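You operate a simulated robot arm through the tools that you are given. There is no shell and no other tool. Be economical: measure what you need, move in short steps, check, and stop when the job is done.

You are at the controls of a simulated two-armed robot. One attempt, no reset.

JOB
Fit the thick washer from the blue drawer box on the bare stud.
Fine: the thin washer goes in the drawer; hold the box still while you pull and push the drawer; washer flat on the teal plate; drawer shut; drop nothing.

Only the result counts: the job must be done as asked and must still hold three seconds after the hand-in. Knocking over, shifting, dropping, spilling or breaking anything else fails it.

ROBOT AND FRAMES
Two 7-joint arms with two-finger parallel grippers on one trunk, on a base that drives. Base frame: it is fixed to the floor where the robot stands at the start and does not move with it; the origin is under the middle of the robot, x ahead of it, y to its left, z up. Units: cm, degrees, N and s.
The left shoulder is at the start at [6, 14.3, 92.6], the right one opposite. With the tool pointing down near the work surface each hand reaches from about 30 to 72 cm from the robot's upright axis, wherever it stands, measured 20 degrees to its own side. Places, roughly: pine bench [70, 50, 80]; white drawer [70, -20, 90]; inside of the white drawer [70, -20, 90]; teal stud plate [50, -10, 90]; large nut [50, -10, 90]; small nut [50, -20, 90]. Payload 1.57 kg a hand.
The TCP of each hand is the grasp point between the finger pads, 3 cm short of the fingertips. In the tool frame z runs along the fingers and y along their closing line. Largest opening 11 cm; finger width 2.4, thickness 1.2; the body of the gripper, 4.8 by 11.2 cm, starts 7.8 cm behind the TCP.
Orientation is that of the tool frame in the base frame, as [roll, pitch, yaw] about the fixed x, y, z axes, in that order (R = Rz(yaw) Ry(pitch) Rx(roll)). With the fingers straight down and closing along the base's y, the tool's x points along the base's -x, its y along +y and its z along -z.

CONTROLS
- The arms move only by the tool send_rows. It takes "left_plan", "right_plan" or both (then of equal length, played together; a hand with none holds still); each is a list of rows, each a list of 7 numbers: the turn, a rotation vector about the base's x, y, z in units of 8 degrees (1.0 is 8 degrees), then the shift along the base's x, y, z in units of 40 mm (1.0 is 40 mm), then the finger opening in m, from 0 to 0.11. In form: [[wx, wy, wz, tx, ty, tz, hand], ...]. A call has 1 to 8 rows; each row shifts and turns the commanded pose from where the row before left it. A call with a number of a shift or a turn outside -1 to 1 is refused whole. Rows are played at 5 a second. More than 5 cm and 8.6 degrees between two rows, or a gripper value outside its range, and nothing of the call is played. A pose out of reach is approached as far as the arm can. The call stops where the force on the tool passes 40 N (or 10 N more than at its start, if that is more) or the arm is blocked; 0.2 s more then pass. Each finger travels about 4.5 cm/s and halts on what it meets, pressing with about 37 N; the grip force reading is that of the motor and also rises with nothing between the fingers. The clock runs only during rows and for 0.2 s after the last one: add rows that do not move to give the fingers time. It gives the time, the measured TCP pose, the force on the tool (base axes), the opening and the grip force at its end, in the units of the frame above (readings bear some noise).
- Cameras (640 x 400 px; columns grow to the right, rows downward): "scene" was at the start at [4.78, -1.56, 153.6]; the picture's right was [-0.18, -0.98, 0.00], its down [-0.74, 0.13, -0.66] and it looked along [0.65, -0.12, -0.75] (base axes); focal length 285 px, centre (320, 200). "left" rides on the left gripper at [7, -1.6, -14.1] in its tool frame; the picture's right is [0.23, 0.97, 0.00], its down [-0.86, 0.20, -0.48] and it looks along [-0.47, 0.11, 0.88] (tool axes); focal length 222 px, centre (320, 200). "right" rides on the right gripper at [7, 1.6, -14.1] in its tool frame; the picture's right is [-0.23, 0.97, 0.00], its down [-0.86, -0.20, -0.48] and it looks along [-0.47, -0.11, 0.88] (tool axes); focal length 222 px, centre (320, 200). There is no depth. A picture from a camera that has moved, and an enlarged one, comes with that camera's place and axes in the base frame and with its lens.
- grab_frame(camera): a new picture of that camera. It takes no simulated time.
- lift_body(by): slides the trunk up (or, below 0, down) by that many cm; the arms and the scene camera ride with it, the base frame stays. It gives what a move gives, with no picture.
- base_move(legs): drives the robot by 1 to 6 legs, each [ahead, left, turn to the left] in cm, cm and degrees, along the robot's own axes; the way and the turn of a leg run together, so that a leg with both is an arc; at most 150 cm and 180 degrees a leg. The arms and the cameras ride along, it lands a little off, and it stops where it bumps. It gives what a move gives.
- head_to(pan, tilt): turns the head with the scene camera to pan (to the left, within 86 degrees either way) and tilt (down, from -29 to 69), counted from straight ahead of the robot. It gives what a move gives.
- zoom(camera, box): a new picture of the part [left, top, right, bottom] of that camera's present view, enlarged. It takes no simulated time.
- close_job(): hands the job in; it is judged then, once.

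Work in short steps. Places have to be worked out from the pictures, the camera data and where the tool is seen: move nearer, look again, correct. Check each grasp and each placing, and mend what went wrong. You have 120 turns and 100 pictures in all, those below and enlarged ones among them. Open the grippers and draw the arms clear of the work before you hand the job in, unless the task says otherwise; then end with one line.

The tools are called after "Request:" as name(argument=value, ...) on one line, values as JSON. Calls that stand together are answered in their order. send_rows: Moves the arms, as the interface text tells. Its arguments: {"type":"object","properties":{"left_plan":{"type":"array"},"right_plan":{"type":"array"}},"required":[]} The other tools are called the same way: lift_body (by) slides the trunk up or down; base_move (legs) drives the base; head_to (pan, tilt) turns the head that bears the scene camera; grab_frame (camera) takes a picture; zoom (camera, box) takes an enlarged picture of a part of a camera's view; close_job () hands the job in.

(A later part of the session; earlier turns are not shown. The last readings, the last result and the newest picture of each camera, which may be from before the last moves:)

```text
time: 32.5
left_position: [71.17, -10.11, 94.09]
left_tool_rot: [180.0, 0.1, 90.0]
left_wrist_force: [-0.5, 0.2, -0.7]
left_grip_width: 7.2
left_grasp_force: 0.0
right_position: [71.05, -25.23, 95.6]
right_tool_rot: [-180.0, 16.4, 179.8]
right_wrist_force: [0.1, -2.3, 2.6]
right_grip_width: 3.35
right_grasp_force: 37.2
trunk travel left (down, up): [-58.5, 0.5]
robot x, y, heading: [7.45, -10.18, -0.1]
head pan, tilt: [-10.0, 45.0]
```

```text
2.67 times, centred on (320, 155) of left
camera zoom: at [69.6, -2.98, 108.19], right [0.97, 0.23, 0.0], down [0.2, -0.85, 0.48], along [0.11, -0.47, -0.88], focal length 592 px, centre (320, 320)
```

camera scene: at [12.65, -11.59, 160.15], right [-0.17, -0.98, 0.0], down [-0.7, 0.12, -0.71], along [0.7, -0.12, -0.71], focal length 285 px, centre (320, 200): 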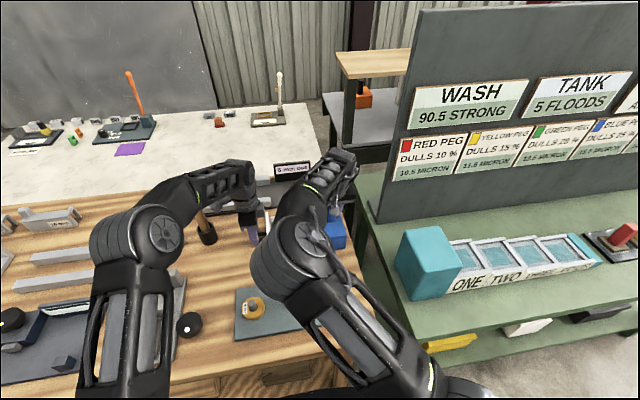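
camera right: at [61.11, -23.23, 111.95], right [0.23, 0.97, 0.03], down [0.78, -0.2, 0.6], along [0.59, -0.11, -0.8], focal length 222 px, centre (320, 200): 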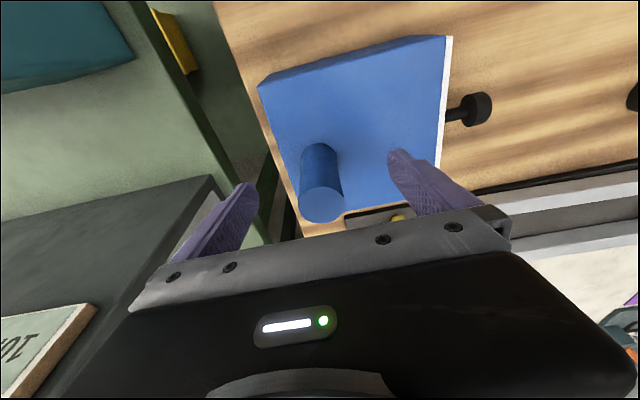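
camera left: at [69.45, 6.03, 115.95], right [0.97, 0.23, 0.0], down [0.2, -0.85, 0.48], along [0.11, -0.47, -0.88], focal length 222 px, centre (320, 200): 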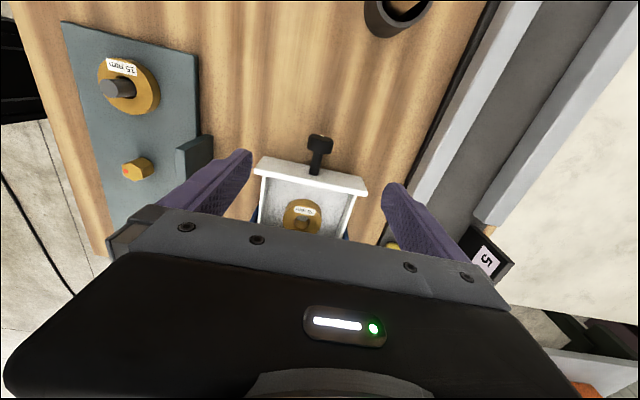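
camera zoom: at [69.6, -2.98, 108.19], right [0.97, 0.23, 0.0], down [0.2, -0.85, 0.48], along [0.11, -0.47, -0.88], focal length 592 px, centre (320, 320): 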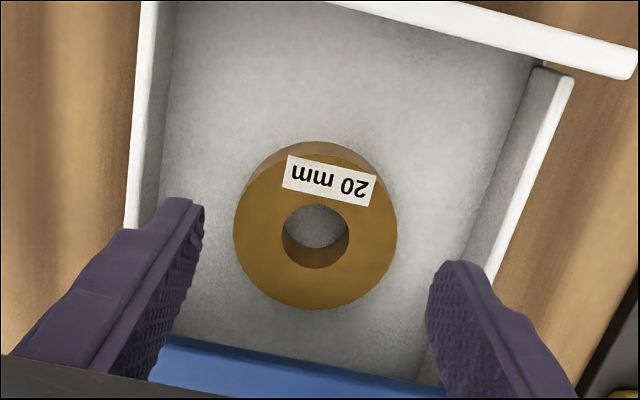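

Aligned (washer at x 71.1, y -10.3). Down to z≈90 and check again.

Request:
send_rows(left_plan=[[0, 0, 0, 0, -0.03, -0.5, 0.072], [0, 0, 0, 0, 0, -0.5, 0.072], [0, 0, 0, 0, 0, 0, 0.072]])

Request:
zoom(camera="left", box=[200, 80, 440, 230])

```text
time: 33.3
left_position: [71.1, -10.18, 90.1]
left_tool_rot: [180.0, 0.0, 90.0]
left_wrist_force: [0.0, -0.5, 0.4]
left_grip_width: 7.21
left_grasp_force: 0.1
right_position: [71.08, -25.13, 95.65]
right_tool_rot: [180.0, 16.4, 179.9]
right_wrist_force: [-0.2, -1.9, -0.1]
right_grip_width: 3.36
right_grasp_force: 37.2
trunk travel left (down, up): [-58.5, 0.5]
robot x, y, heading: [7.68, -10.25, -0.0]
head pan, tilt: [-10.0, 45.0]
```

```text
2.67 times, centred on (320, 155) of left
camera zoom: at [69.6, -3.05, 104.18], right [0.97, 0.23, 0.0], down [0.2, -0.85, 0.48], along [0.11, -0.47, -0.88], focal length 592 px, centre (320, 320)
```

zoom: 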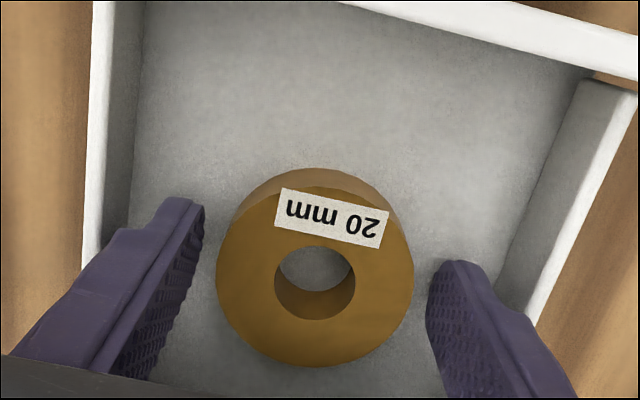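

Well centred; washer top ≈ z 88.5. I lower 0.2 cm and close on it.

Request:
send_rows(left_plan=[[0, 0, 0, 0, -0.02, -0.05, 0.072], [0, 0, 0, 0, 0, 0, 0.062], [0, 0, 0, 0, 0, 0, 0.056], [0, 0, 0, 0, 0, 0, 0.05], [0, 0, 0, 0, 0, 0, 0.04], [0, 0, 0, 0, 0, 0, 0.0], [0, 0, 0, 0, 0, 0, 0.0]])

Request:
zoom(camera="left", box=[200, 80, 440, 230])

```text
time: 34.9
left_position: [71.1, -10.22, 89.87]
left_tool_rot: [180.0, 0.1, 90.0]
left_wrist_force: [-0.5, -0.3, 0.3]
left_grip_width: 5.7
left_grasp_force: 36.8
right_position: [71.06, -25.21, 95.54]
right_tool_rot: [-180.0, 16.5, 180.0]
right_wrist_force: [-0.1, -1.0, 0.9]
right_grip_width: 3.35
right_grasp_force: 37.2
trunk travel left (down, up): [-58.5, 0.5]
robot x, y, heading: [7.66, -10.21, 0.1]
head pan, tilt: [-10.0, 45.0]
```

```text
2.67 times, centred on (320, 155) of left
camera zoom: at [69.62, -3.13, 104.01], right [0.97, 0.23, 0.0], down [0.2, -0.85, 0.48], along [0.11, -0.47, -0.88], focal length 592 px, centre (320, 320)
```

zoom: 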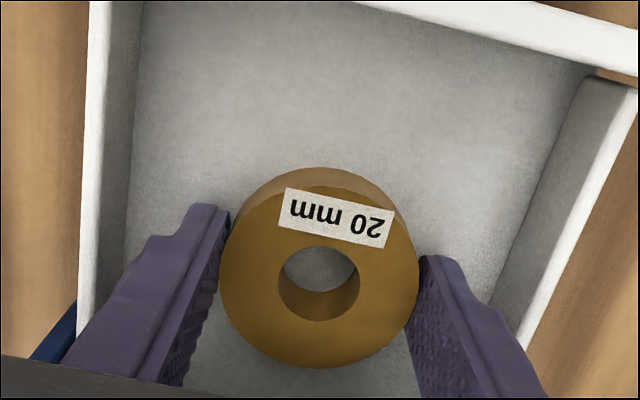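

Washer held firmly (5.7 cm). With the right hand still on the box, I'll park the thick washer on the clear bench at about (62, 3), swap in the thin one, shut the drawer, then fit the thick one. Lift and move.

Request:
send_rows(left_plan=[[0, 0, 0, 0, 0, 0.3, 0.0], [0, 0, 0, 0, 0, 0.7, 0.0], [0, 0, 0, 0, 0, 0.8, 0.0], [0, 0, 0, -0.5, 0.7, 0.2, 0.0], [0, 0, 0, -0.7, 0.8, 0, 0.0], [0, 0, 0, -0.7, 0.8, 0, 0.0], [0, 0, 0, -0.4, 0.8, 0, 0.0], [0, 0, 0, 0, 0, 0, 0.0]])

Request:
grab_frame(camera="left")

Request:
grab_frame(camera="scene")

```text
time: 36.7
left_position: [61.91, 1.95, 98.03]
left_tool_rot: [179.9, 0.1, 89.9]
left_wrist_force: [0.2, -0.1, -1.0]
left_grip_width: 5.72
left_grasp_force: 37.5
right_position: [71.01, -25.25, 95.59]
right_tool_rot: [-180.0, 16.4, 180.0]
right_wrist_force: [-1.2, -0.8, 1.5]
right_grip_width: 3.37
right_grasp_force: 37.1
trunk travel left (down, up): [-58.5, 0.5]
robot x, y, heading: [7.67, -10.18, 0.0]
head pan, tilt: [-10.0, 45.0]
```

```text
63 pictures are left
camera left: at [60.41, 9.23, 112.12], right [0.97, 0.23, 0.0], down [0.2, -0.85, 0.48], along [0.11, -0.47, -0.88], focal length 222 px, centre (320, 200)
```

left: 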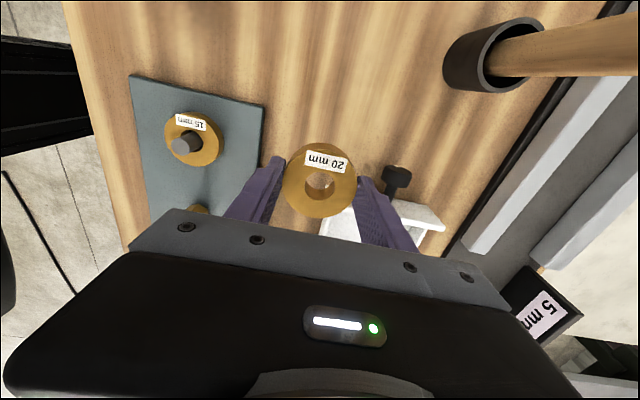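

```text
62 pictures are left
camera scene: at [12.65, -11.67, 160.14], right [-0.17, -0.98, 0.0], down [-0.7, 0.12, -0.71], along [0.7, -0.12, -0.71], focal length 285 px, centre (320, 200)
```

scene: 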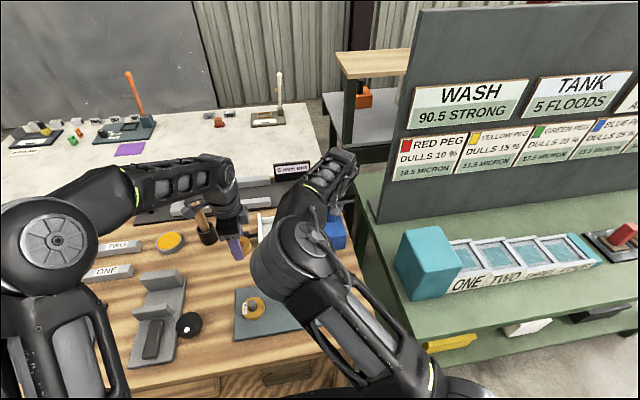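

Spot is clear; I shift a bit further from the drawer front (to ≈(60.4, 4)) and descend.

Request:
send_rows(left_plan=[[0, 0, 0, -0.37, 0.5, -0.2, 0.0], [0, 0, 0, 0, 0, -0.6, 0.0], [0, 0, 0, 0, 0, -0.6, 0.0], [0, 0, 0, 0, 0, -0.6, 0.0], [0, 0, 0, 0, 0, -0.2, 0.0], [0, 0, 0, 0, 0, 0, 0.0]])

Request:
zoom(camera="left", box=[200, 80, 440, 230])

```text
time: 38.1
left_position: [60.59, 4.12, 89.17]
left_tool_rot: [179.9, 0.1, 89.9]
left_wrist_force: [0.8, -0.6, -1.8]
left_grip_width: 5.74
left_grasp_force: 36.9
right_position: [70.99, -25.26, 95.56]
right_tool_rot: [-179.9, 16.5, 179.9]
right_wrist_force: [-0.4, -0.7, 1.9]
right_grip_width: 3.37
right_grasp_force: 36.8
trunk travel left (down, up): [-58.5, 0.5]
robot x, y, heading: [7.92, -10.09, -0.2]
head pan, tilt: [-10.0, 45.0]
```

```text
2.67 times, centred on (320, 155) of left
camera zoom: at [58.95, 11.26, 103.21], right [0.97, 0.23, 0.0], down [0.2, -0.85, 0.48], along [0.11, -0.47, -0.88], focal length 592 px, centre (320, 320)
```

zoom: 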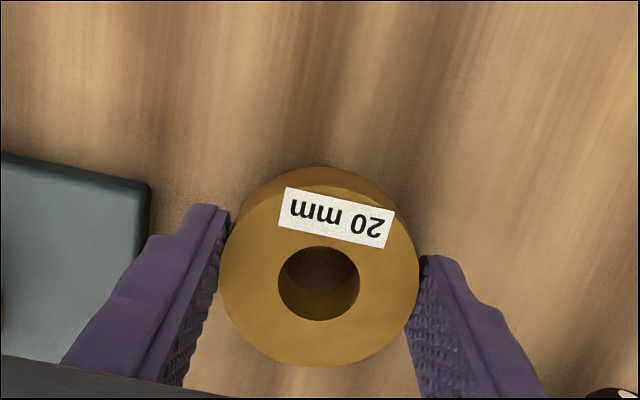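

I lower in small increments to feel the bench.

Request:
send_rows(left_plan=[[0, 0, 0, 0, 0, -0.05, 0.0], [0, 0, 0, 0, 0, -0.05, 0.0], [0, 0, 0, 0, 0, 0, 0.0]])

Request:
send_rows(left_plan=[[0, 0, 0, 0, 0, -0.04, 0.0], [0, 0, 0, 0, 0, -0.04, 0.0], [0, 0, 0, 0, 0, 0, 0.0]])

```text
time: 38.9
left_position: [60.38, 4.12, 88.81]
left_tool_rot: [180.0, 0.2, 89.9]
left_wrist_force: [0.0, -0.1, -1.5]
left_grip_width: 5.69
left_grasp_force: 36.6
right_position: [71.09, -25.16, 95.54]
right_tool_rot: [179.9, 16.4, 180.0]
right_wrist_force: [-1.8, -0.2, 2.5]
right_grip_width: 3.37
right_grasp_force: 37.5
trunk travel left (down, up): [-58.5, 0.5]
robot x, y, heading: [7.48, -10.33, 0.1]
head pan, tilt: [-10.0, 45.0]
```

```text
time: 39.7
left_position: [60.47, 4.23, 88.37]
left_tool_rot: [180.0, 0.0, 90.0]
left_wrist_force: [-1.3, -0.1, -0.8]
left_grip_width: 5.72
left_grasp_force: 37.1
right_position: [71.08, -25.21, 95.62]
right_tool_rot: [180.0, 16.5, 179.9]
right_wrist_force: [-0.4, 0.3, 2.6]
right_grip_width: 3.35
right_grasp_force: 37.1
trunk travel left (down, up): [-58.5, 0.5]
robot x, y, heading: [7.32, -10.09, 0.2]
head pan, tilt: [-10.0, 45.0]
```

Request:
send_rows(left_plan=[[0, 0, 0, 0, 0, -0.03, 0.0], [0, 0, 0, 0, 0, 0, 0.0]])

Request:
send_rows(left_plan=[[0, 0, 0, 0, 0, -0.03, 0.0], [0, 0, 0, 0, 0, 0, 0.0]])

Request:
zoom(camera="left", box=[200, 80, 440, 230])

```text
time: 40.3
left_position: [60.46, 4.34, 88.31]
left_tool_rot: [-179.9, 0.1, 90.1]
left_wrist_force: [-0.1, 0.6, 2.3]
left_grip_width: 5.73
left_grasp_force: 37.1
right_position: [71.11, -25.09, 95.56]
right_tool_rot: [-180.0, 16.4, 179.9]
right_wrist_force: [-0.3, -0.2, 0.5]
right_grip_width: 3.37
right_grasp_force: 37.0
trunk travel left (down, up): [-58.5, 0.5]
robot x, y, heading: [7.66, -9.88, -0.0]
head pan, tilt: [-10.0, 45.0]
```

```text
time: 40.9
left_position: [60.44, 4.09, 88.31]
left_tool_rot: [-180.0, 0.1, 90.0]
left_wrist_force: [-2.6, 3.1, 16.7]
left_grip_width: 5.7
left_grasp_force: 37.3
right_position: [70.87, -25.31, 95.47]
right_tool_rot: [-179.9, 16.4, -180.0]
right_wrist_force: [1.4, 0.4, 0.1]
right_grip_width: 3.34
right_grasp_force: 37.0
trunk travel left (down, up): [-58.5, 0.5]
robot x, y, heading: [7.26, -10.0, -0.3]
head pan, tilt: [-10.0, 45.0]
```

```text
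2.67 times, centred on (320, 155) of left
camera zoom: at [58.92, 11.29, 102.41], right [0.97, 0.23, 0.0], down [0.2, -0.85, 0.48], along [0.11, -0.47, -0.88], focal length 592 px, centre (320, 320)
```

zoom: 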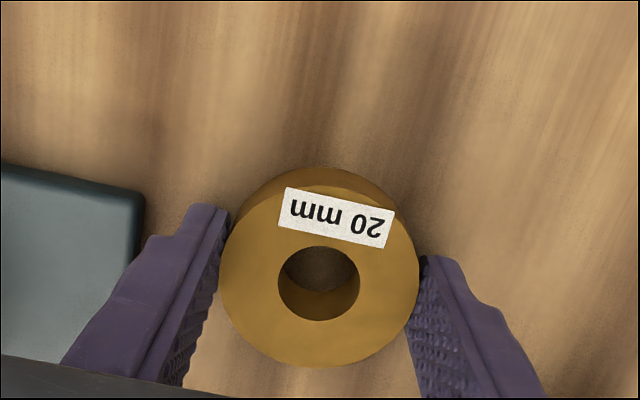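

The washer touches the bench (17 N). I ease off 0.1 cm, open slightly to 6.5 cm and rise.

Request:
send_rows(left_plan=[[0, 0, 0, 0, 0, 0.02, 0.0], [0, 0, 0, 0, 0, 0, 0.06], [0, 0, 0, 0, 0, 0, 0.065], [0, 0, 0, 0, 0, 0.3, 0.065], [0, 0, 0, 0, 0, 0.6, 0.065], [0, 0, 0, 0, 0, 0.8, 0.065], [0, 0, 0, 0, 0, 0.8, 0.065], [0, 0, 0, 0, 0, 0, 0.065]])

Request:
grab_frame(camera="left")

```text
time: 42.7
left_position: [60.53, 4.24, 98.32]
left_tool_rot: [-180.0, 0.1, 89.9]
left_wrist_force: [0.8, -0.3, 0.1]
left_grip_width: 6.49
left_grasp_force: 0.0
right_position: [71.08, -25.28, 95.48]
right_tool_rot: [179.9, 16.4, 179.8]
right_wrist_force: [0.1, 0.2, 3.4]
right_grip_width: 3.35
right_grasp_force: 37.6
trunk travel left (down, up): [-58.5, 0.5]
robot x, y, heading: [7.76, -9.74, -0.1]
head pan, tilt: [-10.0, 45.0]
```

```text
59 pictures are left
camera left: at [58.92, 11.3, 112.4], right [0.97, 0.23, 0.0], down [0.2, -0.85, 0.48], along [0.11, -0.47, -0.88], focal length 222 px, centre (320, 200)
```

left: 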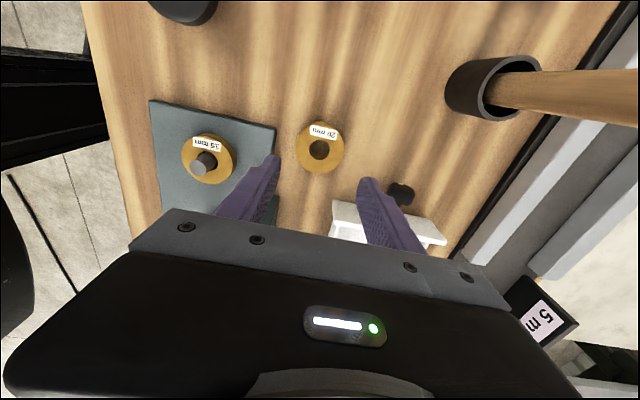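

Thick washer parked at about (60.4, 4.2). Next I go above the thin washer on the stud, around (48, 0.5).

Request:
send_rows(left_plan=[[0, 0, 0, -0.8, -0.2, 0.2, 0.08], [0, 0, 0, -0.8, -0.2, 0.2, 0.08], [0, 0, 0, -0.8, -0.2, 0, 0.08], [0, 0, 0, -0.7, -0.2, 0, 0.08], [0, 0, 0, 0, 0, 0, 0.08]])

Request:
zoom(camera="left", box=[200, 80, 440, 230])

```text
time: 43.9
left_position: [47.94, 0.77, 99.95]
left_tool_rot: [179.9, 0.1, 90.0]
left_wrist_force: [-0.5, 0.5, 0.3]
left_grip_width: 7.98
left_grasp_force: 0.0
right_position: [71.02, -25.08, 95.64]
right_tool_rot: [-179.9, 16.4, 180.0]
right_wrist_force: [-0.4, -1.5, 3.8]
right_grip_width: 3.36
right_grasp_force: 36.3
trunk travel left (down, up): [-58.5, 0.5]
robot x, y, heading: [7.64, -10.31, -0.2]
head pan, tilt: [-10.0, 45.0]
```

```text
2.67 times, centred on (320, 155) of left
camera zoom: at [46.49, 7.96, 114.0], right [0.97, 0.23, 0.0], down [0.2, -0.85, 0.48], along [0.11, -0.47, -0.88], focal length 592 px, centre (320, 320)
```

zoom: 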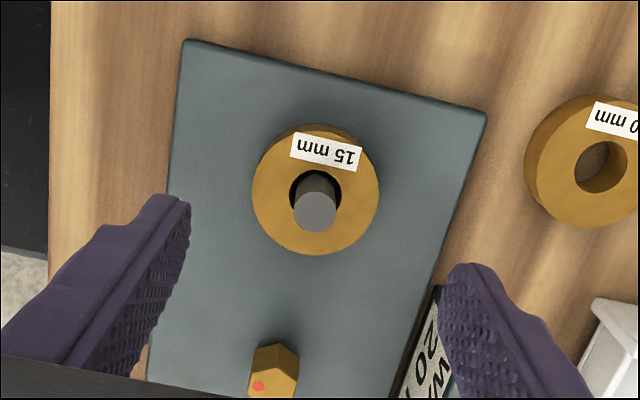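

Thin washer top at (48.1, 0.3, 87.9); stud about 1.75 cm thick reaching z≈90.6, hole ≈2.4. I align and descend with opening 7.2 cm.

Request:
send_rows(left_plan=[[0, 0, 0, 0.03, -0.13, -0.5, 0.072], [0, 0, 0, 0, 0, -0.6, 0.072], [0, 0, 0, 0, 0, -0.6, 0.072], [0, 0, 0, 0, 0, -0.6, 0.072], [0, 0, 0, 0, 0, -0.15, 0.072], [0, 0, 0, 0, 0, 0, 0.072]])

Request:
zoom(camera="left", box=[200, 80, 440, 230])

```text
time: 45.3
left_position: [48.17, 0.43, 90.05]
left_tool_rot: [-180.0, 0.2, 90.0]
left_wrist_force: [-0.1, -0.3, 0.5]
left_grip_width: 7.2
left_grasp_force: 0.0
right_position: [71.07, -25.11, 95.59]
right_tool_rot: [180.0, 16.3, 179.9]
right_wrist_force: [-0.7, -1.3, 3.7]
right_grip_width: 3.36
right_grasp_force: 37.4
trunk travel left (down, up): [-58.5, 0.5]
robot x, y, heading: [7.42, -10.29, 0.2]
head pan, tilt: [-10.0, 45.0]
```

```text
2.67 times, centred on (320, 155) of left
camera zoom: at [46.61, 7.53, 104.14], right [0.97, 0.23, 0.0], down [0.2, -0.85, 0.48], along [0.11, -0.47, -0.88], focal length 592 px, centre (320, 320)
```

zoom: 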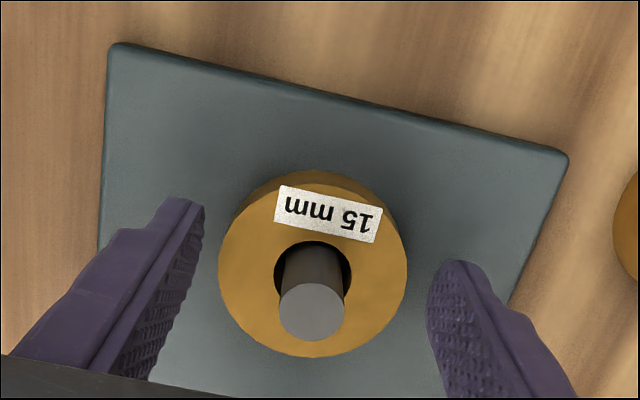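

Good alignment. I lower 0.2 cm and close on the thin washer.

Request:
send_rows(left_plan=[[0, 0, 0, -0.02, -0.03, -0.06, 0.072], [0, 0, 0, 0, 0, 0, 0.062], [0, 0, 0, 0, 0, 0, 0.058], [0, 0, 0, 0, 0, 0, 0.054], [0, 0, 0, 0, 0, 0, 0.04], [0, 0, 0, 0, 0, 0, 0.0], [0, 0, 0, 0, 0, 0, 0.0]])

Request:
zoom(camera="left", box=[200, 80, 440, 230])

```text
time: 46.9
left_position: [48.08, 0.34, 89.69]
left_tool_rot: [-180.0, 0.0, 89.9]
left_wrist_force: [-0.2, 0.4, 0.8]
left_grip_width: 5.7
left_grasp_force: 36.9
right_position: [71.15, -25.14, 95.54]
right_tool_rot: [180.0, 16.3, 179.9]
right_wrist_force: [-0.7, -1.1, 0.0]
right_grip_width: 3.39
right_grasp_force: 37.5
trunk travel left (down, up): [-58.5, 0.5]
robot x, y, heading: [7.43, -9.8, -0.0]
head pan, tilt: [-10.0, 45.0]
```

```text
2.67 times, centred on (320, 155) of left
camera zoom: at [46.54, 7.42, 103.88], right [0.97, 0.23, 0.0], down [0.2, -0.85, 0.48], along [0.11, -0.47, -0.88], focal length 592 px, centre (320, 320)
```

zoom: 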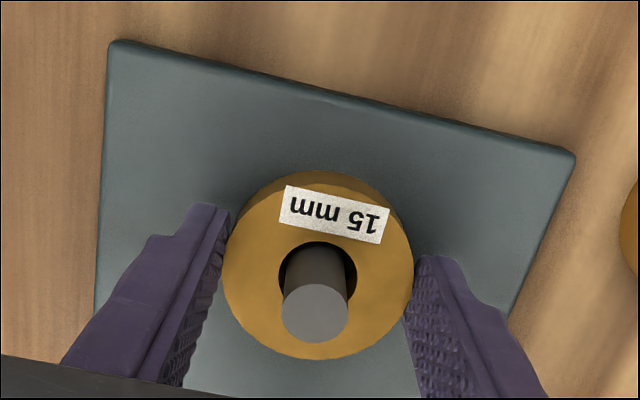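

Thin washer gripped. I lift it straight off the stud.

Request:
send_rows(left_plan=[[0, 0, 0, 0, 0, 0.25, 0.0], [0, 0, 0, 0, 0, 0.4, 0.0], [0, 0, 0, 0, 0, 0.5, 0.0], [0, 0, 0, 0, 0, 0.6, 0.0], [0, 0, 0, 0, 0, 0.6, 0.0], [0, 0, 0, 0, 0, 0, 0.0]])

Request:
zoom(camera="left", box=[200, 80, 440, 230])

```text
time: 48.3
left_position: [47.98, 0.26, 99.25]
left_tool_rot: [-180.0, 0.1, 89.9]
left_wrist_force: [0.3, -0.3, -0.5]
left_grip_width: 5.7
left_grasp_force: 37.3
right_position: [70.97, -25.26, 95.63]
right_tool_rot: [179.9, 16.4, 179.9]
right_wrist_force: [-1.2, -1.7, 3.4]
right_grip_width: 3.36
right_grasp_force: 36.7
trunk travel left (down, up): [-58.5, 0.5]
robot x, y, heading: [7.51, -10.09, -0.1]
head pan, tilt: [-10.0, 45.0]
```

```text
2.67 times, centred on (320, 155) of left
camera zoom: at [46.58, 7.33, 113.3], right [0.97, 0.23, 0.0], down [0.2, -0.85, 0.48], along [0.11, -0.47, -0.88], focal length 592 px, centre (320, 320)
```

zoom: 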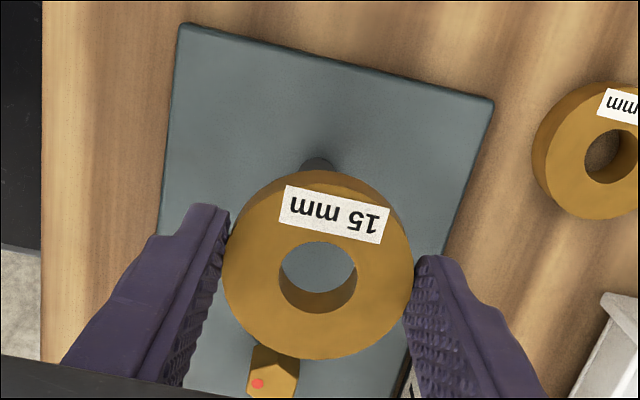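

Clean lift. Carry it to above the drawer.

Request:
send_rows(left_plan=[[0, 0, 0, 0.82, -0.37, 0, 0.0], [0, 0, 0, 0.82, -0.37, 0, 0.0], [0, 0, 0, 0.82, -0.37, 0, 0.0], [0, 0, 0, 0.82, -0.37, 0, 0.0], [0, 0, 0, 0.82, -0.37, 0, 0.0], [0, 0, 0, 0.82, -0.37, 0, 0.0], [0, 0, 0, 0.85, -0.37, 0, 0.0], [0, 0, 0, 0, 0, 0, 0.0]])

Request:
grab_frame(camera="left")

```text
time: 50.1
left_position: [71.35, -10.03, 99.23]
left_tool_rot: [180.0, 0.1, 89.9]
left_wrist_force: [-0.8, 0.6, -1.0]
left_grip_width: 5.7
left_grasp_force: 36.7
right_position: [71.04, -25.2, 95.51]
right_tool_rot: [179.9, 16.3, 179.9]
right_wrist_force: [1.3, -1.1, 3.2]
right_grip_width: 3.33
right_grasp_force: 37.2
trunk travel left (down, up): [-58.5, 0.5]
robot x, y, heading: [7.55, -9.8, -0.1]
head pan, tilt: [-10.0, 45.0]
```

```text
54 pictures are left
camera left: at [69.81, -2.96, 113.28], right [0.97, 0.23, 0.0], down [0.2, -0.86, 0.48], along [0.11, -0.47, -0.88], focal length 222 px, centre (320, 200)
```

left: 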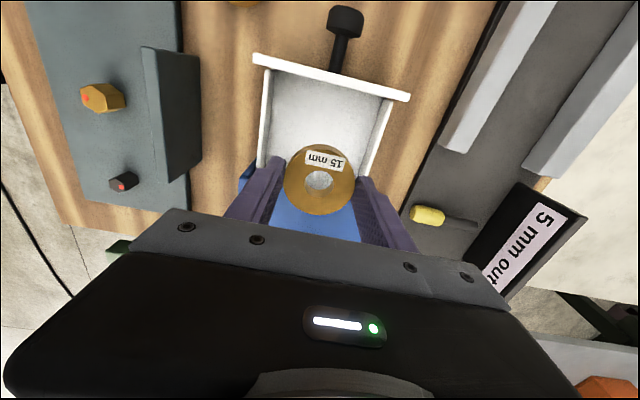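

Above the drawer. Descend to z≈91.

Request:
send_rows(left_plan=[[0, 0, 0, -0.04, -0.02, -0.5, 0.0], [0, 0, 0, 0, 0, -0.5, 0.0], [0, 0, 0, 0, 0, -0.5, 0.0], [0, 0, 0, 0, 0, -0.4, 0.0], [0, 0, 0, 0, 0, -0.15, 0.0], [0, 0, 0, 0, 0, 0, 0.0]])

Request:
zoom(camera="left", box=[200, 80, 440, 230])

```text
time: 51.5
left_position: [71.03, -10.09, 90.95]
left_tool_rot: [180.0, 0.0, 90.0]
left_wrist_force: [-0.1, 0.1, -1.8]
left_grip_width: 5.71
left_grasp_force: 37.0
right_position: [71.13, -25.15, 95.65]
right_tool_rot: [180.0, 16.4, 179.9]
right_wrist_force: [0.8, -0.9, 2.9]
right_grip_width: 3.35
right_grasp_force: 37.0
trunk travel left (down, up): [-58.5, 0.5]
robot x, y, heading: [7.58, -10.07, -0.0]
head pan, tilt: [-10.0, 45.0]
```

```text
2.67 times, centred on (320, 155) of left
camera zoom: at [69.52, -3.05, 105.02], right [0.97, 0.23, 0.0], down [0.2, -0.85, 0.48], along [0.11, -0.47, -0.88], focal length 592 px, centre (320, 320)
```

zoom: 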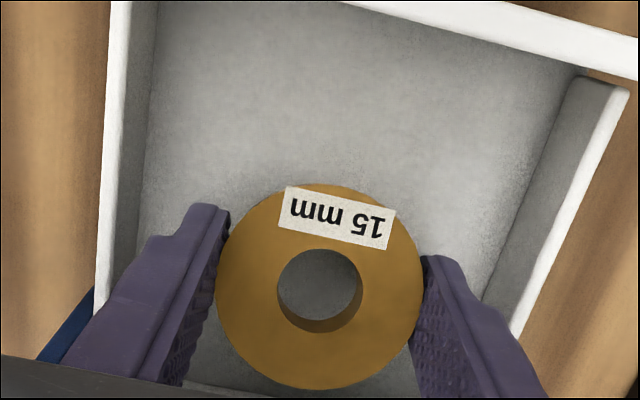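

The washer has tilted in the grip: its -y edge seems to have caught the box edge on the way down. I lift 3 cm and look.

Request:
send_rows(left_plan=[[0, 0, 0, 0, 0, 0.4, 0.0], [0, 0, 0, 0, 0.3, 0.4, 0.0], [0, 0, 0, 0, 0.2, 0.2, 0.0], [0, 0, 0, 0, 0, 0, 0.0]])

Request:
zoom(camera="left", box=[200, 80, 440, 230])

Request:
grab_frame(camera="right")

```text
time: 52.5
left_position: [71.03, -8.06, 95.01]
left_tool_rot: [-180.0, 0.0, 89.8]
left_wrist_force: [0.4, -0.2, -0.8]
left_grip_width: 5.72
left_grasp_force: 36.8
right_position: [71.09, -25.2, 95.53]
right_tool_rot: [179.9, 16.4, 179.9]
right_wrist_force: [0.6, -1.5, 4.0]
right_grip_width: 3.37
right_grasp_force: 37.5
trunk travel left (down, up): [-58.5, 0.5]
robot x, y, heading: [7.47, -9.86, -0.0]
head pan, tilt: [-10.0, 45.0]
```

```text
2.67 times, centred on (320, 155) of left
camera zoom: at [69.53, -1.0, 109.1], right [0.97, 0.23, 0.0], down [0.2, -0.85, 0.48], along [0.11, -0.47, -0.88], focal length 592 px, centre (320, 320)
```

zoom: 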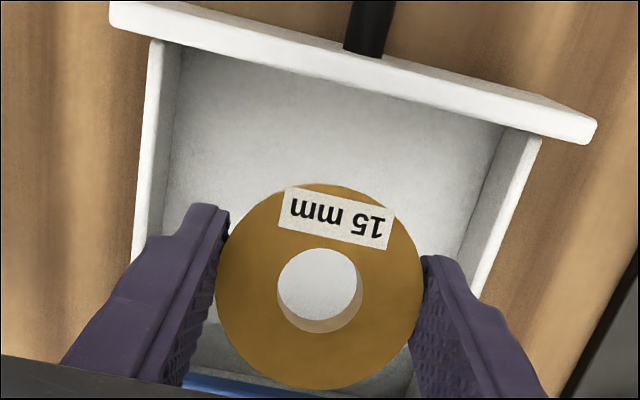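

```text
51 pictures are left
camera right: at [60.25, -23.58, 107.13], right [0.22, 0.97, 0.06], down [0.68, -0.2, 0.7], along [0.7, -0.11, -0.71], focal length 222 px, centre (320, 200)
```

right: 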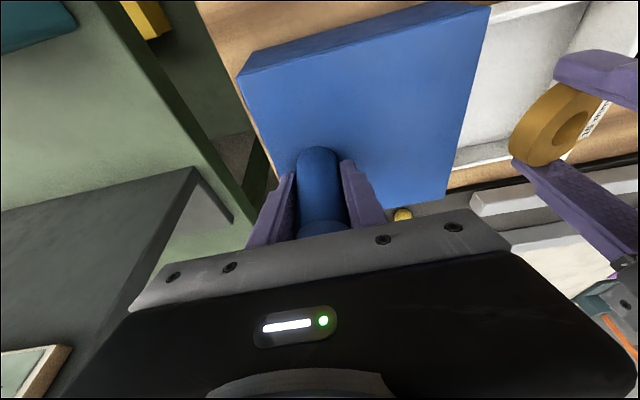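

The right camera confirms a ~28° tilt (its -y side high). I'll lay it flat on the clear bench at about (61, 11) by tilting the hand to match, then re-grip squarely. First carry it there.

Request:
send_rows(left_plan=[[0, 0, 0, 0, 0, 1, 0.0], [0, 0, 0, 0, 0.5, 0.5, 0.0], [0, 0, 0, -0.5, 0.9, 0, 0.0], [0, 0, 0, -0.5, 0.9, 0, 0.0], [0, 0, 0, -0.5, 0.9, 0, 0.0], [0, 0, 0, -0.5, 0.9, 0, 0.0], [0, 0, 0, -0.5, 0.65, 0, 0.0], [0, 0, 0, 0, 0, 0, 0.0]])

Request:
send_rows(left_plan=[[1, 0, 0, 0, 0, 0, 0.0], [1, 0, 0, 0, 0, 0, 0.0], [1, 0, 0, 0, 0, 0, 0.0], [0, 0, 0, 0, 0, 0, 0.0]])

Request:
grab_frame(camera="left")

Request:
grab_frame(camera="scene")

```text
time: 54.3
left_position: [60.91, 10.72, 101.22]
left_tool_rot: [-179.9, 0.0, 89.9]
left_wrist_force: [-0.2, 0.0, -0.4]
left_grip_width: 5.71
left_grasp_force: 36.6
right_position: [70.97, -25.26, 95.55]
right_tool_rot: [180.0, 16.4, 179.9]
right_wrist_force: [-1.2, -1.2, 4.1]
right_grip_width: 3.39
right_grasp_force: 37.2
trunk travel left (down, up): [-58.5, 0.5]
robot x, y, heading: [7.51, -10.24, -0.0]
head pan, tilt: [-10.0, 45.0]
```

```text
time: 55.3
left_position: [60.97, 10.78, 101.04]
left_tool_rot: [-180.0, -24.1, 90.1]
left_wrist_force: [0.2, -0.6, -1.5]
left_grip_width: 5.72
left_grasp_force: 36.9
right_position: [70.99, -25.11, 95.64]
right_tool_rot: [-179.9, 16.4, 179.9]
right_wrist_force: [-1.3, -1.7, 2.6]
right_grip_width: 3.35
right_grasp_force: 37.4
trunk travel left (down, up): [-58.5, 0.5]
robot x, y, heading: [7.58, -9.83, -0.1]
head pan, tilt: [-10.0, 45.0]
```

```text
50 pictures are left
camera left: at [59.51, 11.57, 116.8], right [0.97, 0.21, 0.09], down [0.2, -0.98, 0.09], along [0.11, -0.07, -0.99], focal length 222 px, centre (320, 200)
```

left: 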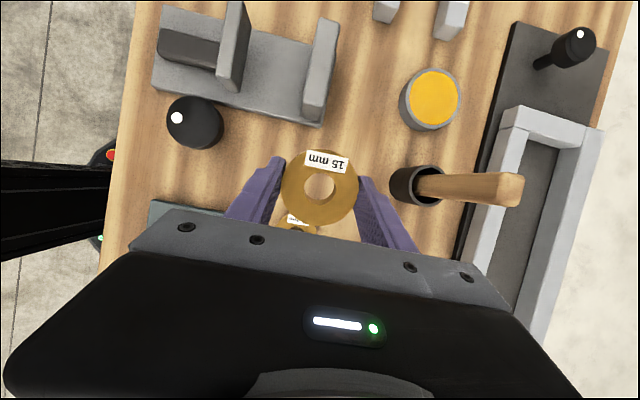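

```text
49 pictures are left
camera scene: at [12.64, -11.65, 160.15], right [-0.17, -0.98, 0.0], down [-0.7, 0.12, -0.71], along [0.7, -0.12, -0.71], focal length 285 px, centre (320, 200)
```

scene: 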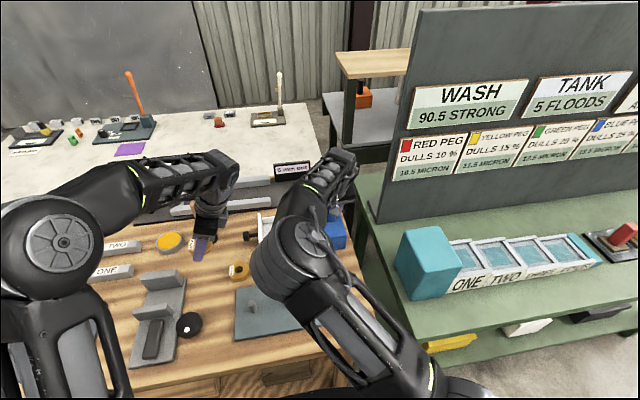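

Request:
zoom(camera="scene", box=[170, 210, 266, 270])

Request:
zoom(camera="left", box=[240, 130, 400, 230])

```text
6.67 times, centred on (218, 240) of scene
camera zoom: at [12.64, -11.65, 160.15], right [-0.17, -0.98, 0.0], down [-0.7, 0.12, -0.71], along [0.7, -0.12, -0.71], focal length 1903 px, centre (1000, -67)
```

zoom: 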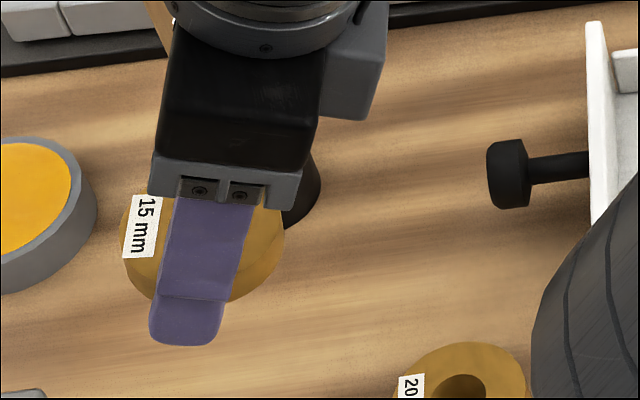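

```text
4.00 times, centred on (320, 180) of left
camera zoom: at [59.51, 11.57, 116.8], right [0.97, 0.21, 0.09], down [0.2, -0.98, 0.09], along [0.11, -0.07, -0.99], focal length 888 px, centre (320, 280)
```

zoom: 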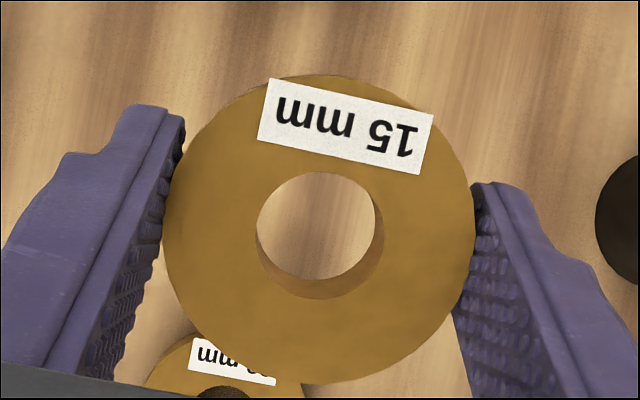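

The tilted hand now holds the washer nearly level and the spot is free. I descend toward the bench.

Request:
send_rows(left_plan=[[0.3, 0, 0, 0, 0.1, -0.6, 0.0], [0, 0, 0, 0, 0, -0.6, 0.0], [0, 0, 0, 0, 0, -0.6, 0.0], [0, 0, 0, 0, 0, -0.6, 0.0], [0, 0, 0, 0, 0, -0.6, 0.0], [0, 0, 0, 0, 0, 0, 0.0]])

Request:
zoom(camera="scene", box=[170, 210, 266, 270])

```text
time: 56.7
left_position: [61.01, 11.12, 89.03]
left_tool_rot: [-180.0, -26.4, 90.0]
left_wrist_force: [0.4, 0.5, -0.1]
left_grip_width: 5.71
left_grasp_force: 36.8
right_position: [70.96, -25.21, 95.41]
right_tool_rot: [-179.9, 16.2, 179.9]
right_wrist_force: [0.3, -0.9, -0.6]
right_grip_width: 3.36
right_grasp_force: 36.7
trunk travel left (down, up): [-58.5, 0.5]
robot x, y, heading: [7.48, -10.0, 0.2]
head pan, tilt: [-10.0, 45.0]
```

```text
6.67 times, centred on (218, 240) of scene
camera zoom: at [12.65, -11.66, 160.15], right [-0.17, -0.98, 0.0], down [-0.7, 0.12, -0.71], along [0.7, -0.12, -0.71], focal length 1903 px, centre (1000, -67)
```

zoom: 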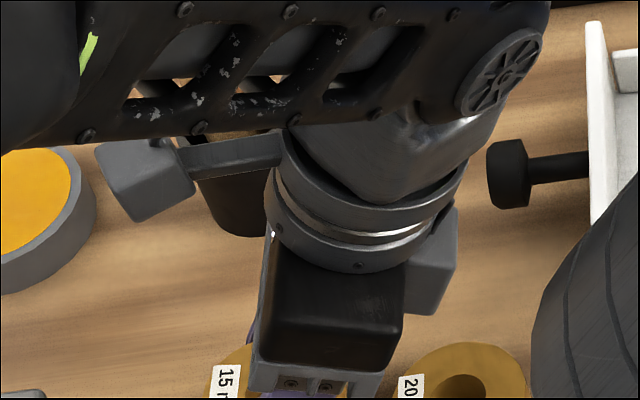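

I step down gently to feel the bench with the tips.

Request:
send_rows(left_plan=[[0, 0, 0, 0, 0, -0.08, 0.0], [0, 0, 0, 0, 0, -0.06, 0.0], [0, 0, 0, 0, 0, 0, 0.0]])

Request:
send_rows(left_plan=[[0, 0, 0, 0, 0, -0.04, 0.0], [0, 0, 0, 0, 0, 0, 0.0]])

Request:
zoom(camera="scene", box=[180, 220, 276, 280])

```text
time: 57.5
left_position: [61.12, 11.1, 88.51]
left_tool_rot: [179.9, -26.2, 90.0]
left_wrist_force: [0.9, 0.6, -1.6]
left_grip_width: 5.69
left_grasp_force: 37.3
right_position: [70.94, -25.34, 95.42]
right_tool_rot: [-179.9, 16.4, 179.9]
right_wrist_force: [-0.2, -1.4, -0.2]
right_grip_width: 3.35
right_grasp_force: 36.8
trunk travel left (down, up): [-58.5, 0.5]
robot x, y, heading: [7.64, -10.15, 0.0]
head pan, tilt: [-10.0, 45.0]
```

```text
time: 58.1
left_position: [60.95, 11.19, 88.43]
left_tool_rot: [-180.0, -26.4, 89.9]
left_wrist_force: [-0.1, -0.4, -0.5]
left_grip_width: 5.72
left_grasp_force: 36.9
right_position: [71.02, -25.1, 95.52]
right_tool_rot: [180.0, 16.5, 179.9]
right_wrist_force: [-1.0, -1.8, 1.0]
right_grip_width: 3.37
right_grasp_force: 36.1
trunk travel left (down, up): [-58.5, 0.5]
robot x, y, heading: [7.12, -10.05, 0.2]
head pan, tilt: [-10.0, 45.0]
```

```text
6.67 times, centred on (228, 250) of scene
camera zoom: at [12.65, -11.66, 160.15], right [-0.17, -0.98, 0.0], down [-0.7, 0.12, -0.71], along [0.7, -0.12, -0.71], focal length 1903 px, centre (933, -133)
```

zoom: 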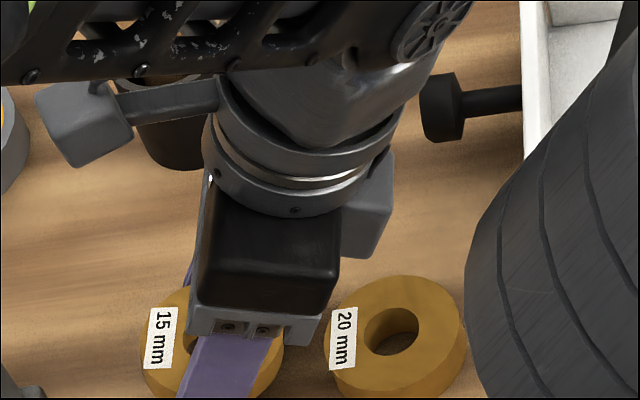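

Request:
send_rows(left_plan=[[0, 0, 0, 0, 0, -0.04, 0.0], [0, 0, 0, 0, 0, 0, 0.0]])

Request:
send_rows(left_plan=[[0, 0, 0, 0, 0, -0.03, 0.0], [0, 0, 0, 0, 0, 0, 0.0]])

Request:
send_rows(left_plan=[[0, 0, 0, 0, 0, -0.03, 0.0], [0, 0, 0, 0, 0, 0, 0.0]])

```text
time: 58.7
left_position: [61.04, 11.23, 88.24]
left_tool_rot: [-180.0, -26.5, 89.9]
left_wrist_force: [-0.4, 1.2, 5.3]
left_grip_width: 5.72
left_grasp_force: 36.6
right_position: [71.02, -25.14, 95.63]
right_tool_rot: [179.9, 16.4, 179.8]
right_wrist_force: [1.7, -0.6, -0.2]
right_grip_width: 3.37
right_grasp_force: 36.8
trunk travel left (down, up): [-58.5, 0.5]
robot x, y, heading: [7.75, -10.2, 0.0]
head pan, tilt: [-10.0, 45.0]
```

```text
time: 59.3
left_position: [60.93, 11.27, 88.19]
left_tool_rot: [179.9, -26.5, 90.0]
left_wrist_force: [-0.3, -1.0, 23.0]
left_grip_width: 5.73
left_grasp_force: 37.1
right_position: [70.91, -25.22, 95.61]
right_tool_rot: [180.0, 16.4, -180.0]
right_wrist_force: [0.2, 0.4, -0.2]
right_grip_width: 3.37
right_grasp_force: 37.1
trunk travel left (down, up): [-58.5, 0.5]
robot x, y, heading: [7.3, -10.17, -0.3]
head pan, tilt: [-10.0, 45.0]
```

```text
time: 60.0
left_position: [61.17, 11.34, 88.18]
left_tool_rot: [179.7, -26.5, 90.0]
left_wrist_force: [-4.6, -1.4, 13.9]
left_grip_width: 5.71
left_grasp_force: 36.9
right_position: [70.86, -25.24, 95.7]
right_tool_rot: [-179.9, 16.4, 179.9]
right_wrist_force: [0.0, -1.6, 2.4]
right_grip_width: 3.37
right_grasp_force: 37.1
trunk travel left (down, up): [-58.5, 0.5]
robot x, y, heading: [7.6, -9.74, -0.0]
head pan, tilt: [-10.0, 45.0]
stopped in row 2 (left hand): the force on the tool passed its limit (the readings are from after the stop); the commanded pose is now the measured one
```

Something touches the bench (tips or washer). I look at the left camera.

Request:
zoom(camera="left", box=[240, 130, 400, 230])

Request:
zoom(camera="scene", box=[190, 250, 254, 290])

```text
4.00 times, centred on (320, 180) of left
camera zoom: at [59.49, 11.3, 103.93], right [0.97, 0.2, 0.11], down [0.2, -0.98, 0.05], along [0.11, -0.03, -0.99], focal length 888 px, centre (320, 280)
```

zoom: 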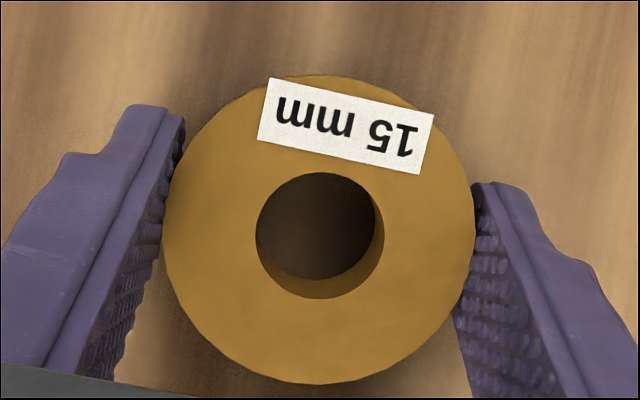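

```text
10.00 times, centred on (222, 270) of scene
camera zoom: at [12.47, -11.72, 160.12], right [-0.17, -0.98, 0.0], down [-0.7, 0.12, -0.71], along [0.7, -0.12, -0.71], focal length 2854 px, centre (1300, -500)
```

zoom: 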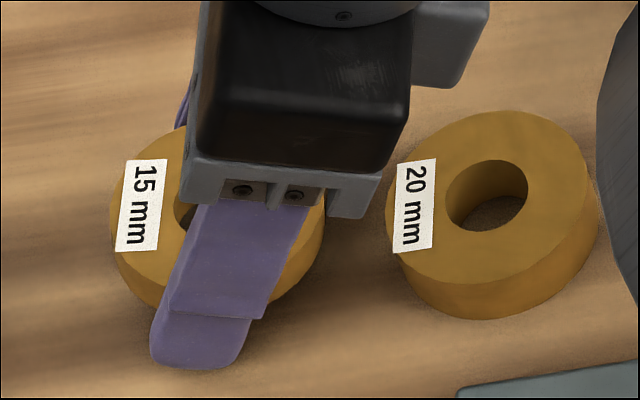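

The washer is level, about 1 cm above the bench with the tips touching. I release it in tiny opening steps so it slides down gently.

Request:
send_rows(left_plan=[[0, 0, 0, 0, 0, 0.01, 0.0565], [0, 0, 0, 0, 0, 0, 0.0568], [0, 0, 0, 0, 0, 0, 0.057], [0, 0, 0, 0, 0, 0, 0.0571], [0, 0, 0, 0, 0, 0, 0.0572], [0, 0, 0, 0, 0, 0, 0.0573], [0, 0, 0, 0, 0, 0, 0.0574], [0, 0, 0, 0, 0, 0, 0.0575]])

Request:
zoom(camera="left", box=[240, 130, 400, 230])

```text
time: 61.9
left_position: [61.24, 11.25, 88.23]
left_tool_rot: [179.6, -26.4, 90.0]
left_wrist_force: [2.1, -1.2, 22.7]
left_grip_width: 5.78
left_grasp_force: 0.0
right_position: [70.96, -25.27, 95.51]
right_tool_rot: [-180.0, 16.4, 179.9]
right_wrist_force: [0.2, -0.4, 0.0]
right_grip_width: 3.36
right_grasp_force: 36.7
trunk travel left (down, up): [-58.5, 0.5]
robot x, y, heading: [7.84, -10.08, 0.0]
head pan, tilt: [-10.0, 45.0]
```

```text
4.00 times, centred on (320, 180) of left
camera zoom: at [59.53, 11.31, 103.92], right [0.97, 0.2, 0.11], down [0.2, -0.98, 0.05], along [0.11, -0.03, -0.99], focal length 888 px, centre (320, 280)
```

zoom: 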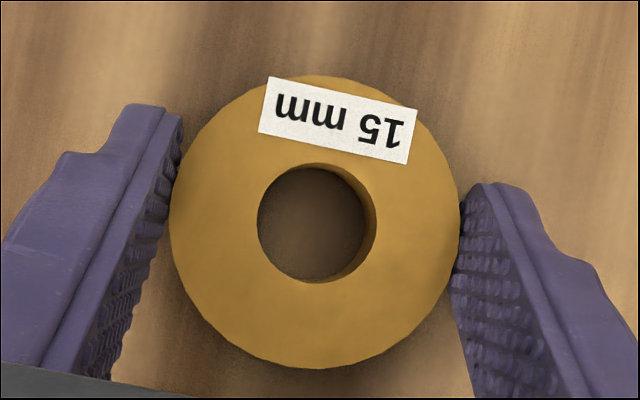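

The washer slid gently onto the bench. I open a bit, rise and level the hand.

Request:
send_rows(left_plan=[[0, 0, 0, 0, 0, 0, 0.068], [0, 0, 0, 0, 0, 0.1, 0.072], [0, 0, 0, 0, 0, 0.5, 0.072], [-1, 0, 0, 0, 0, 0.8, 0.072], [-1, 0, 0, 0, 0, 0.8, 0.072], [-1, 0, 0, 0, 0.1, 0.2, 0.072], [-0.3, 0, 0, 0, 0, 0, 0.072], [0, 0, 0, 0, 0, 0, 0.072]])

Request:
zoom(camera="left", box=[200, 80, 440, 230])

```text
time: 63.6
left_position: [61.15, 11.65, 97.83]
left_tool_rot: [179.9, 0.2, 90.0]
left_wrist_force: [0.2, 0.3, 0.3]
left_grip_width: 7.2
left_grasp_force: 0.2
right_position: [70.94, -25.24, 95.61]
right_tool_rot: [-179.9, 16.6, 180.0]
right_wrist_force: [0.9, -3.1, 8.1]
right_grip_width: 3.34
right_grasp_force: 37.0
trunk travel left (down, up): [-58.5, 0.5]
robot x, y, heading: [7.78, -10.26, 0.1]
head pan, tilt: [-10.0, 45.0]
```

```text
2.67 times, centred on (320, 155) of left
camera zoom: at [59.58, 18.79, 111.85], right [0.97, 0.23, 0.0], down [0.2, -0.85, 0.48], along [0.11, -0.47, -0.88], focal length 592 px, centre (320, 320)
```

zoom: 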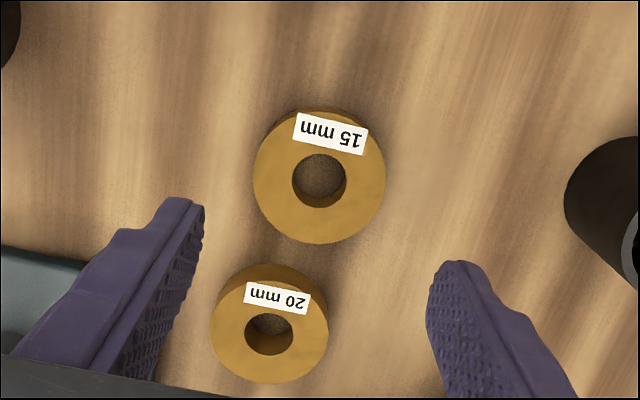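

Thin washer lies flat at (61.15, 12.05). I go down over it again squarely.

Request:
send_rows(left_plan=[[0, 0, 0, 0, 0.1, -0.6, 0.072], [0, 0, 0, 0, 0, -0.6, 0.072], [0, 0, 0, 0, 0, -0.6, 0.072], [0, 0, 0, 0, 0, -0.4, 0.072], [0, 0, 0, 0, 0, -0.1, 0.072], [0, 0, 0, 0, 0, 0, 0.072]])

Request:
zoom(camera="left", box=[200, 80, 440, 230])

```text
time: 65.0
left_position: [61.16, 12.17, 88.51]
left_tool_rot: [179.8, 0.0, 90.0]
left_wrist_force: [-0.4, 0.6, 0.4]
left_grip_width: 7.21
left_grasp_force: 0.0
right_position: [70.91, -25.23, 95.5]
right_tool_rot: [-180.0, 16.4, 179.8]
right_wrist_force: [2.0, -3.5, 9.8]
right_grip_width: 3.35
right_grasp_force: 37.1
trunk travel left (down, up): [-58.5, 0.5]
robot x, y, heading: [7.47, -9.87, -0.1]
head pan, tilt: [-10.0, 45.0]
```

```text
2.67 times, centred on (320, 155) of left
camera zoom: at [59.57, 19.23, 102.62], right [0.97, 0.23, 0.0], down [0.2, -0.86, 0.48], along [0.11, -0.47, -0.88], focal length 592 px, centre (320, 320)
```

zoom: 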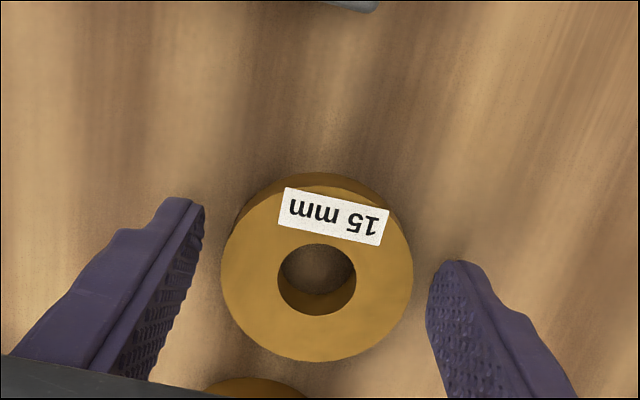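

Good. Close on it and lift.

Request:
send_rows(left_plan=[[0, 0, 0, 0, -0.03, -0.03, 0.072], [0, 0, 0, 0, 0, 0, 0.062], [0, 0, 0, 0, 0, 0, 0.058], [0, 0, 0, 0, 0, 0, 0.054], [0, 0, 0, 0, 0, 0, 0.04], [0, 0, 0, 0, 0, 0, 0.0], [0, 0, 0, 0, 0, 0, 0.0], [0, 0, 0, 0, 0, 0.3, 0.0]])

Request:
send_rows(left_plan=[[0, 0, 0, 0, 0, 0.8, 0.0], [0, 0, 0, 0, 0, 0.8, 0.0], [0, 0, 0, 0, 0, 0.8, 0.0], [0, 0, 0, 0.5, -0.8, 0, 0.0], [0, 0, 0, 0.5, -0.9, 0, 0.0], [0, 0, 0, 0.5, -0.9, 0, 0.0], [0, 0, 0, 0.5, -0.9, 0, 0.0], [0, 0, 0, 0.45, -0.9, 0, 0.0]])

Request:
zoom(camera="left", box=[200, 80, 440, 230])

```text
time: 66.8
left_position: [61.16, 11.95, 89.48]
left_tool_rot: [179.9, 0.0, 90.1]
left_wrist_force: [0.7, -0.6, -0.6]
left_grip_width: 5.71
left_grasp_force: 36.9
right_position: [71.0, -25.25, 95.73]
right_tool_rot: [-180.0, 16.4, 179.9]
right_wrist_force: [1.9, -3.6, 11.2]
right_grip_width: 3.35
right_grasp_force: 36.9
trunk travel left (down, up): [-58.5, 0.5]
robot x, y, heading: [7.31, -9.94, -0.1]
head pan, tilt: [-10.0, 45.0]
```

```text
time: 68.7
left_position: [70.89, -5.58, 99.39]
left_tool_rot: [179.9, 0.1, 90.1]
left_wrist_force: [0.1, -0.4, -0.4]
left_grip_width: 5.7
left_grasp_force: 36.8
right_position: [71.05, -25.23, 95.67]
right_tool_rot: [-179.9, 16.4, 180.0]
right_wrist_force: [-0.5, -3.3, 9.4]
right_grip_width: 3.35
right_grasp_force: 37.2
trunk travel left (down, up): [-58.5, 0.5]
robot x, y, heading: [7.71, -9.86, -0.2]
head pan, tilt: [-10.0, 45.0]
```

```text
2.67 times, centred on (320, 155) of left
camera zoom: at [69.31, 1.55, 113.41], right [0.97, 0.23, 0.0], down [0.2, -0.85, 0.48], along [0.11, -0.47, -0.88], focal length 592 px, centre (320, 320)
```

zoom: 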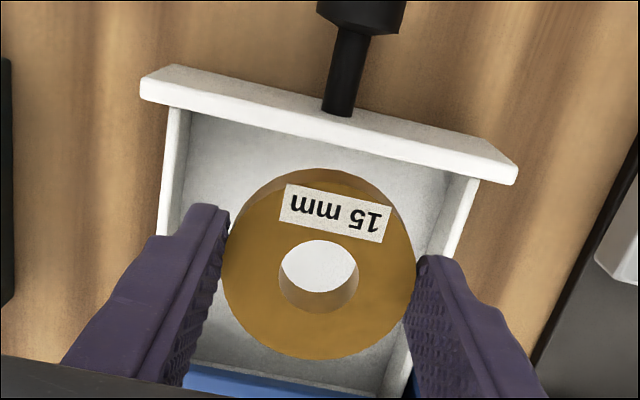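

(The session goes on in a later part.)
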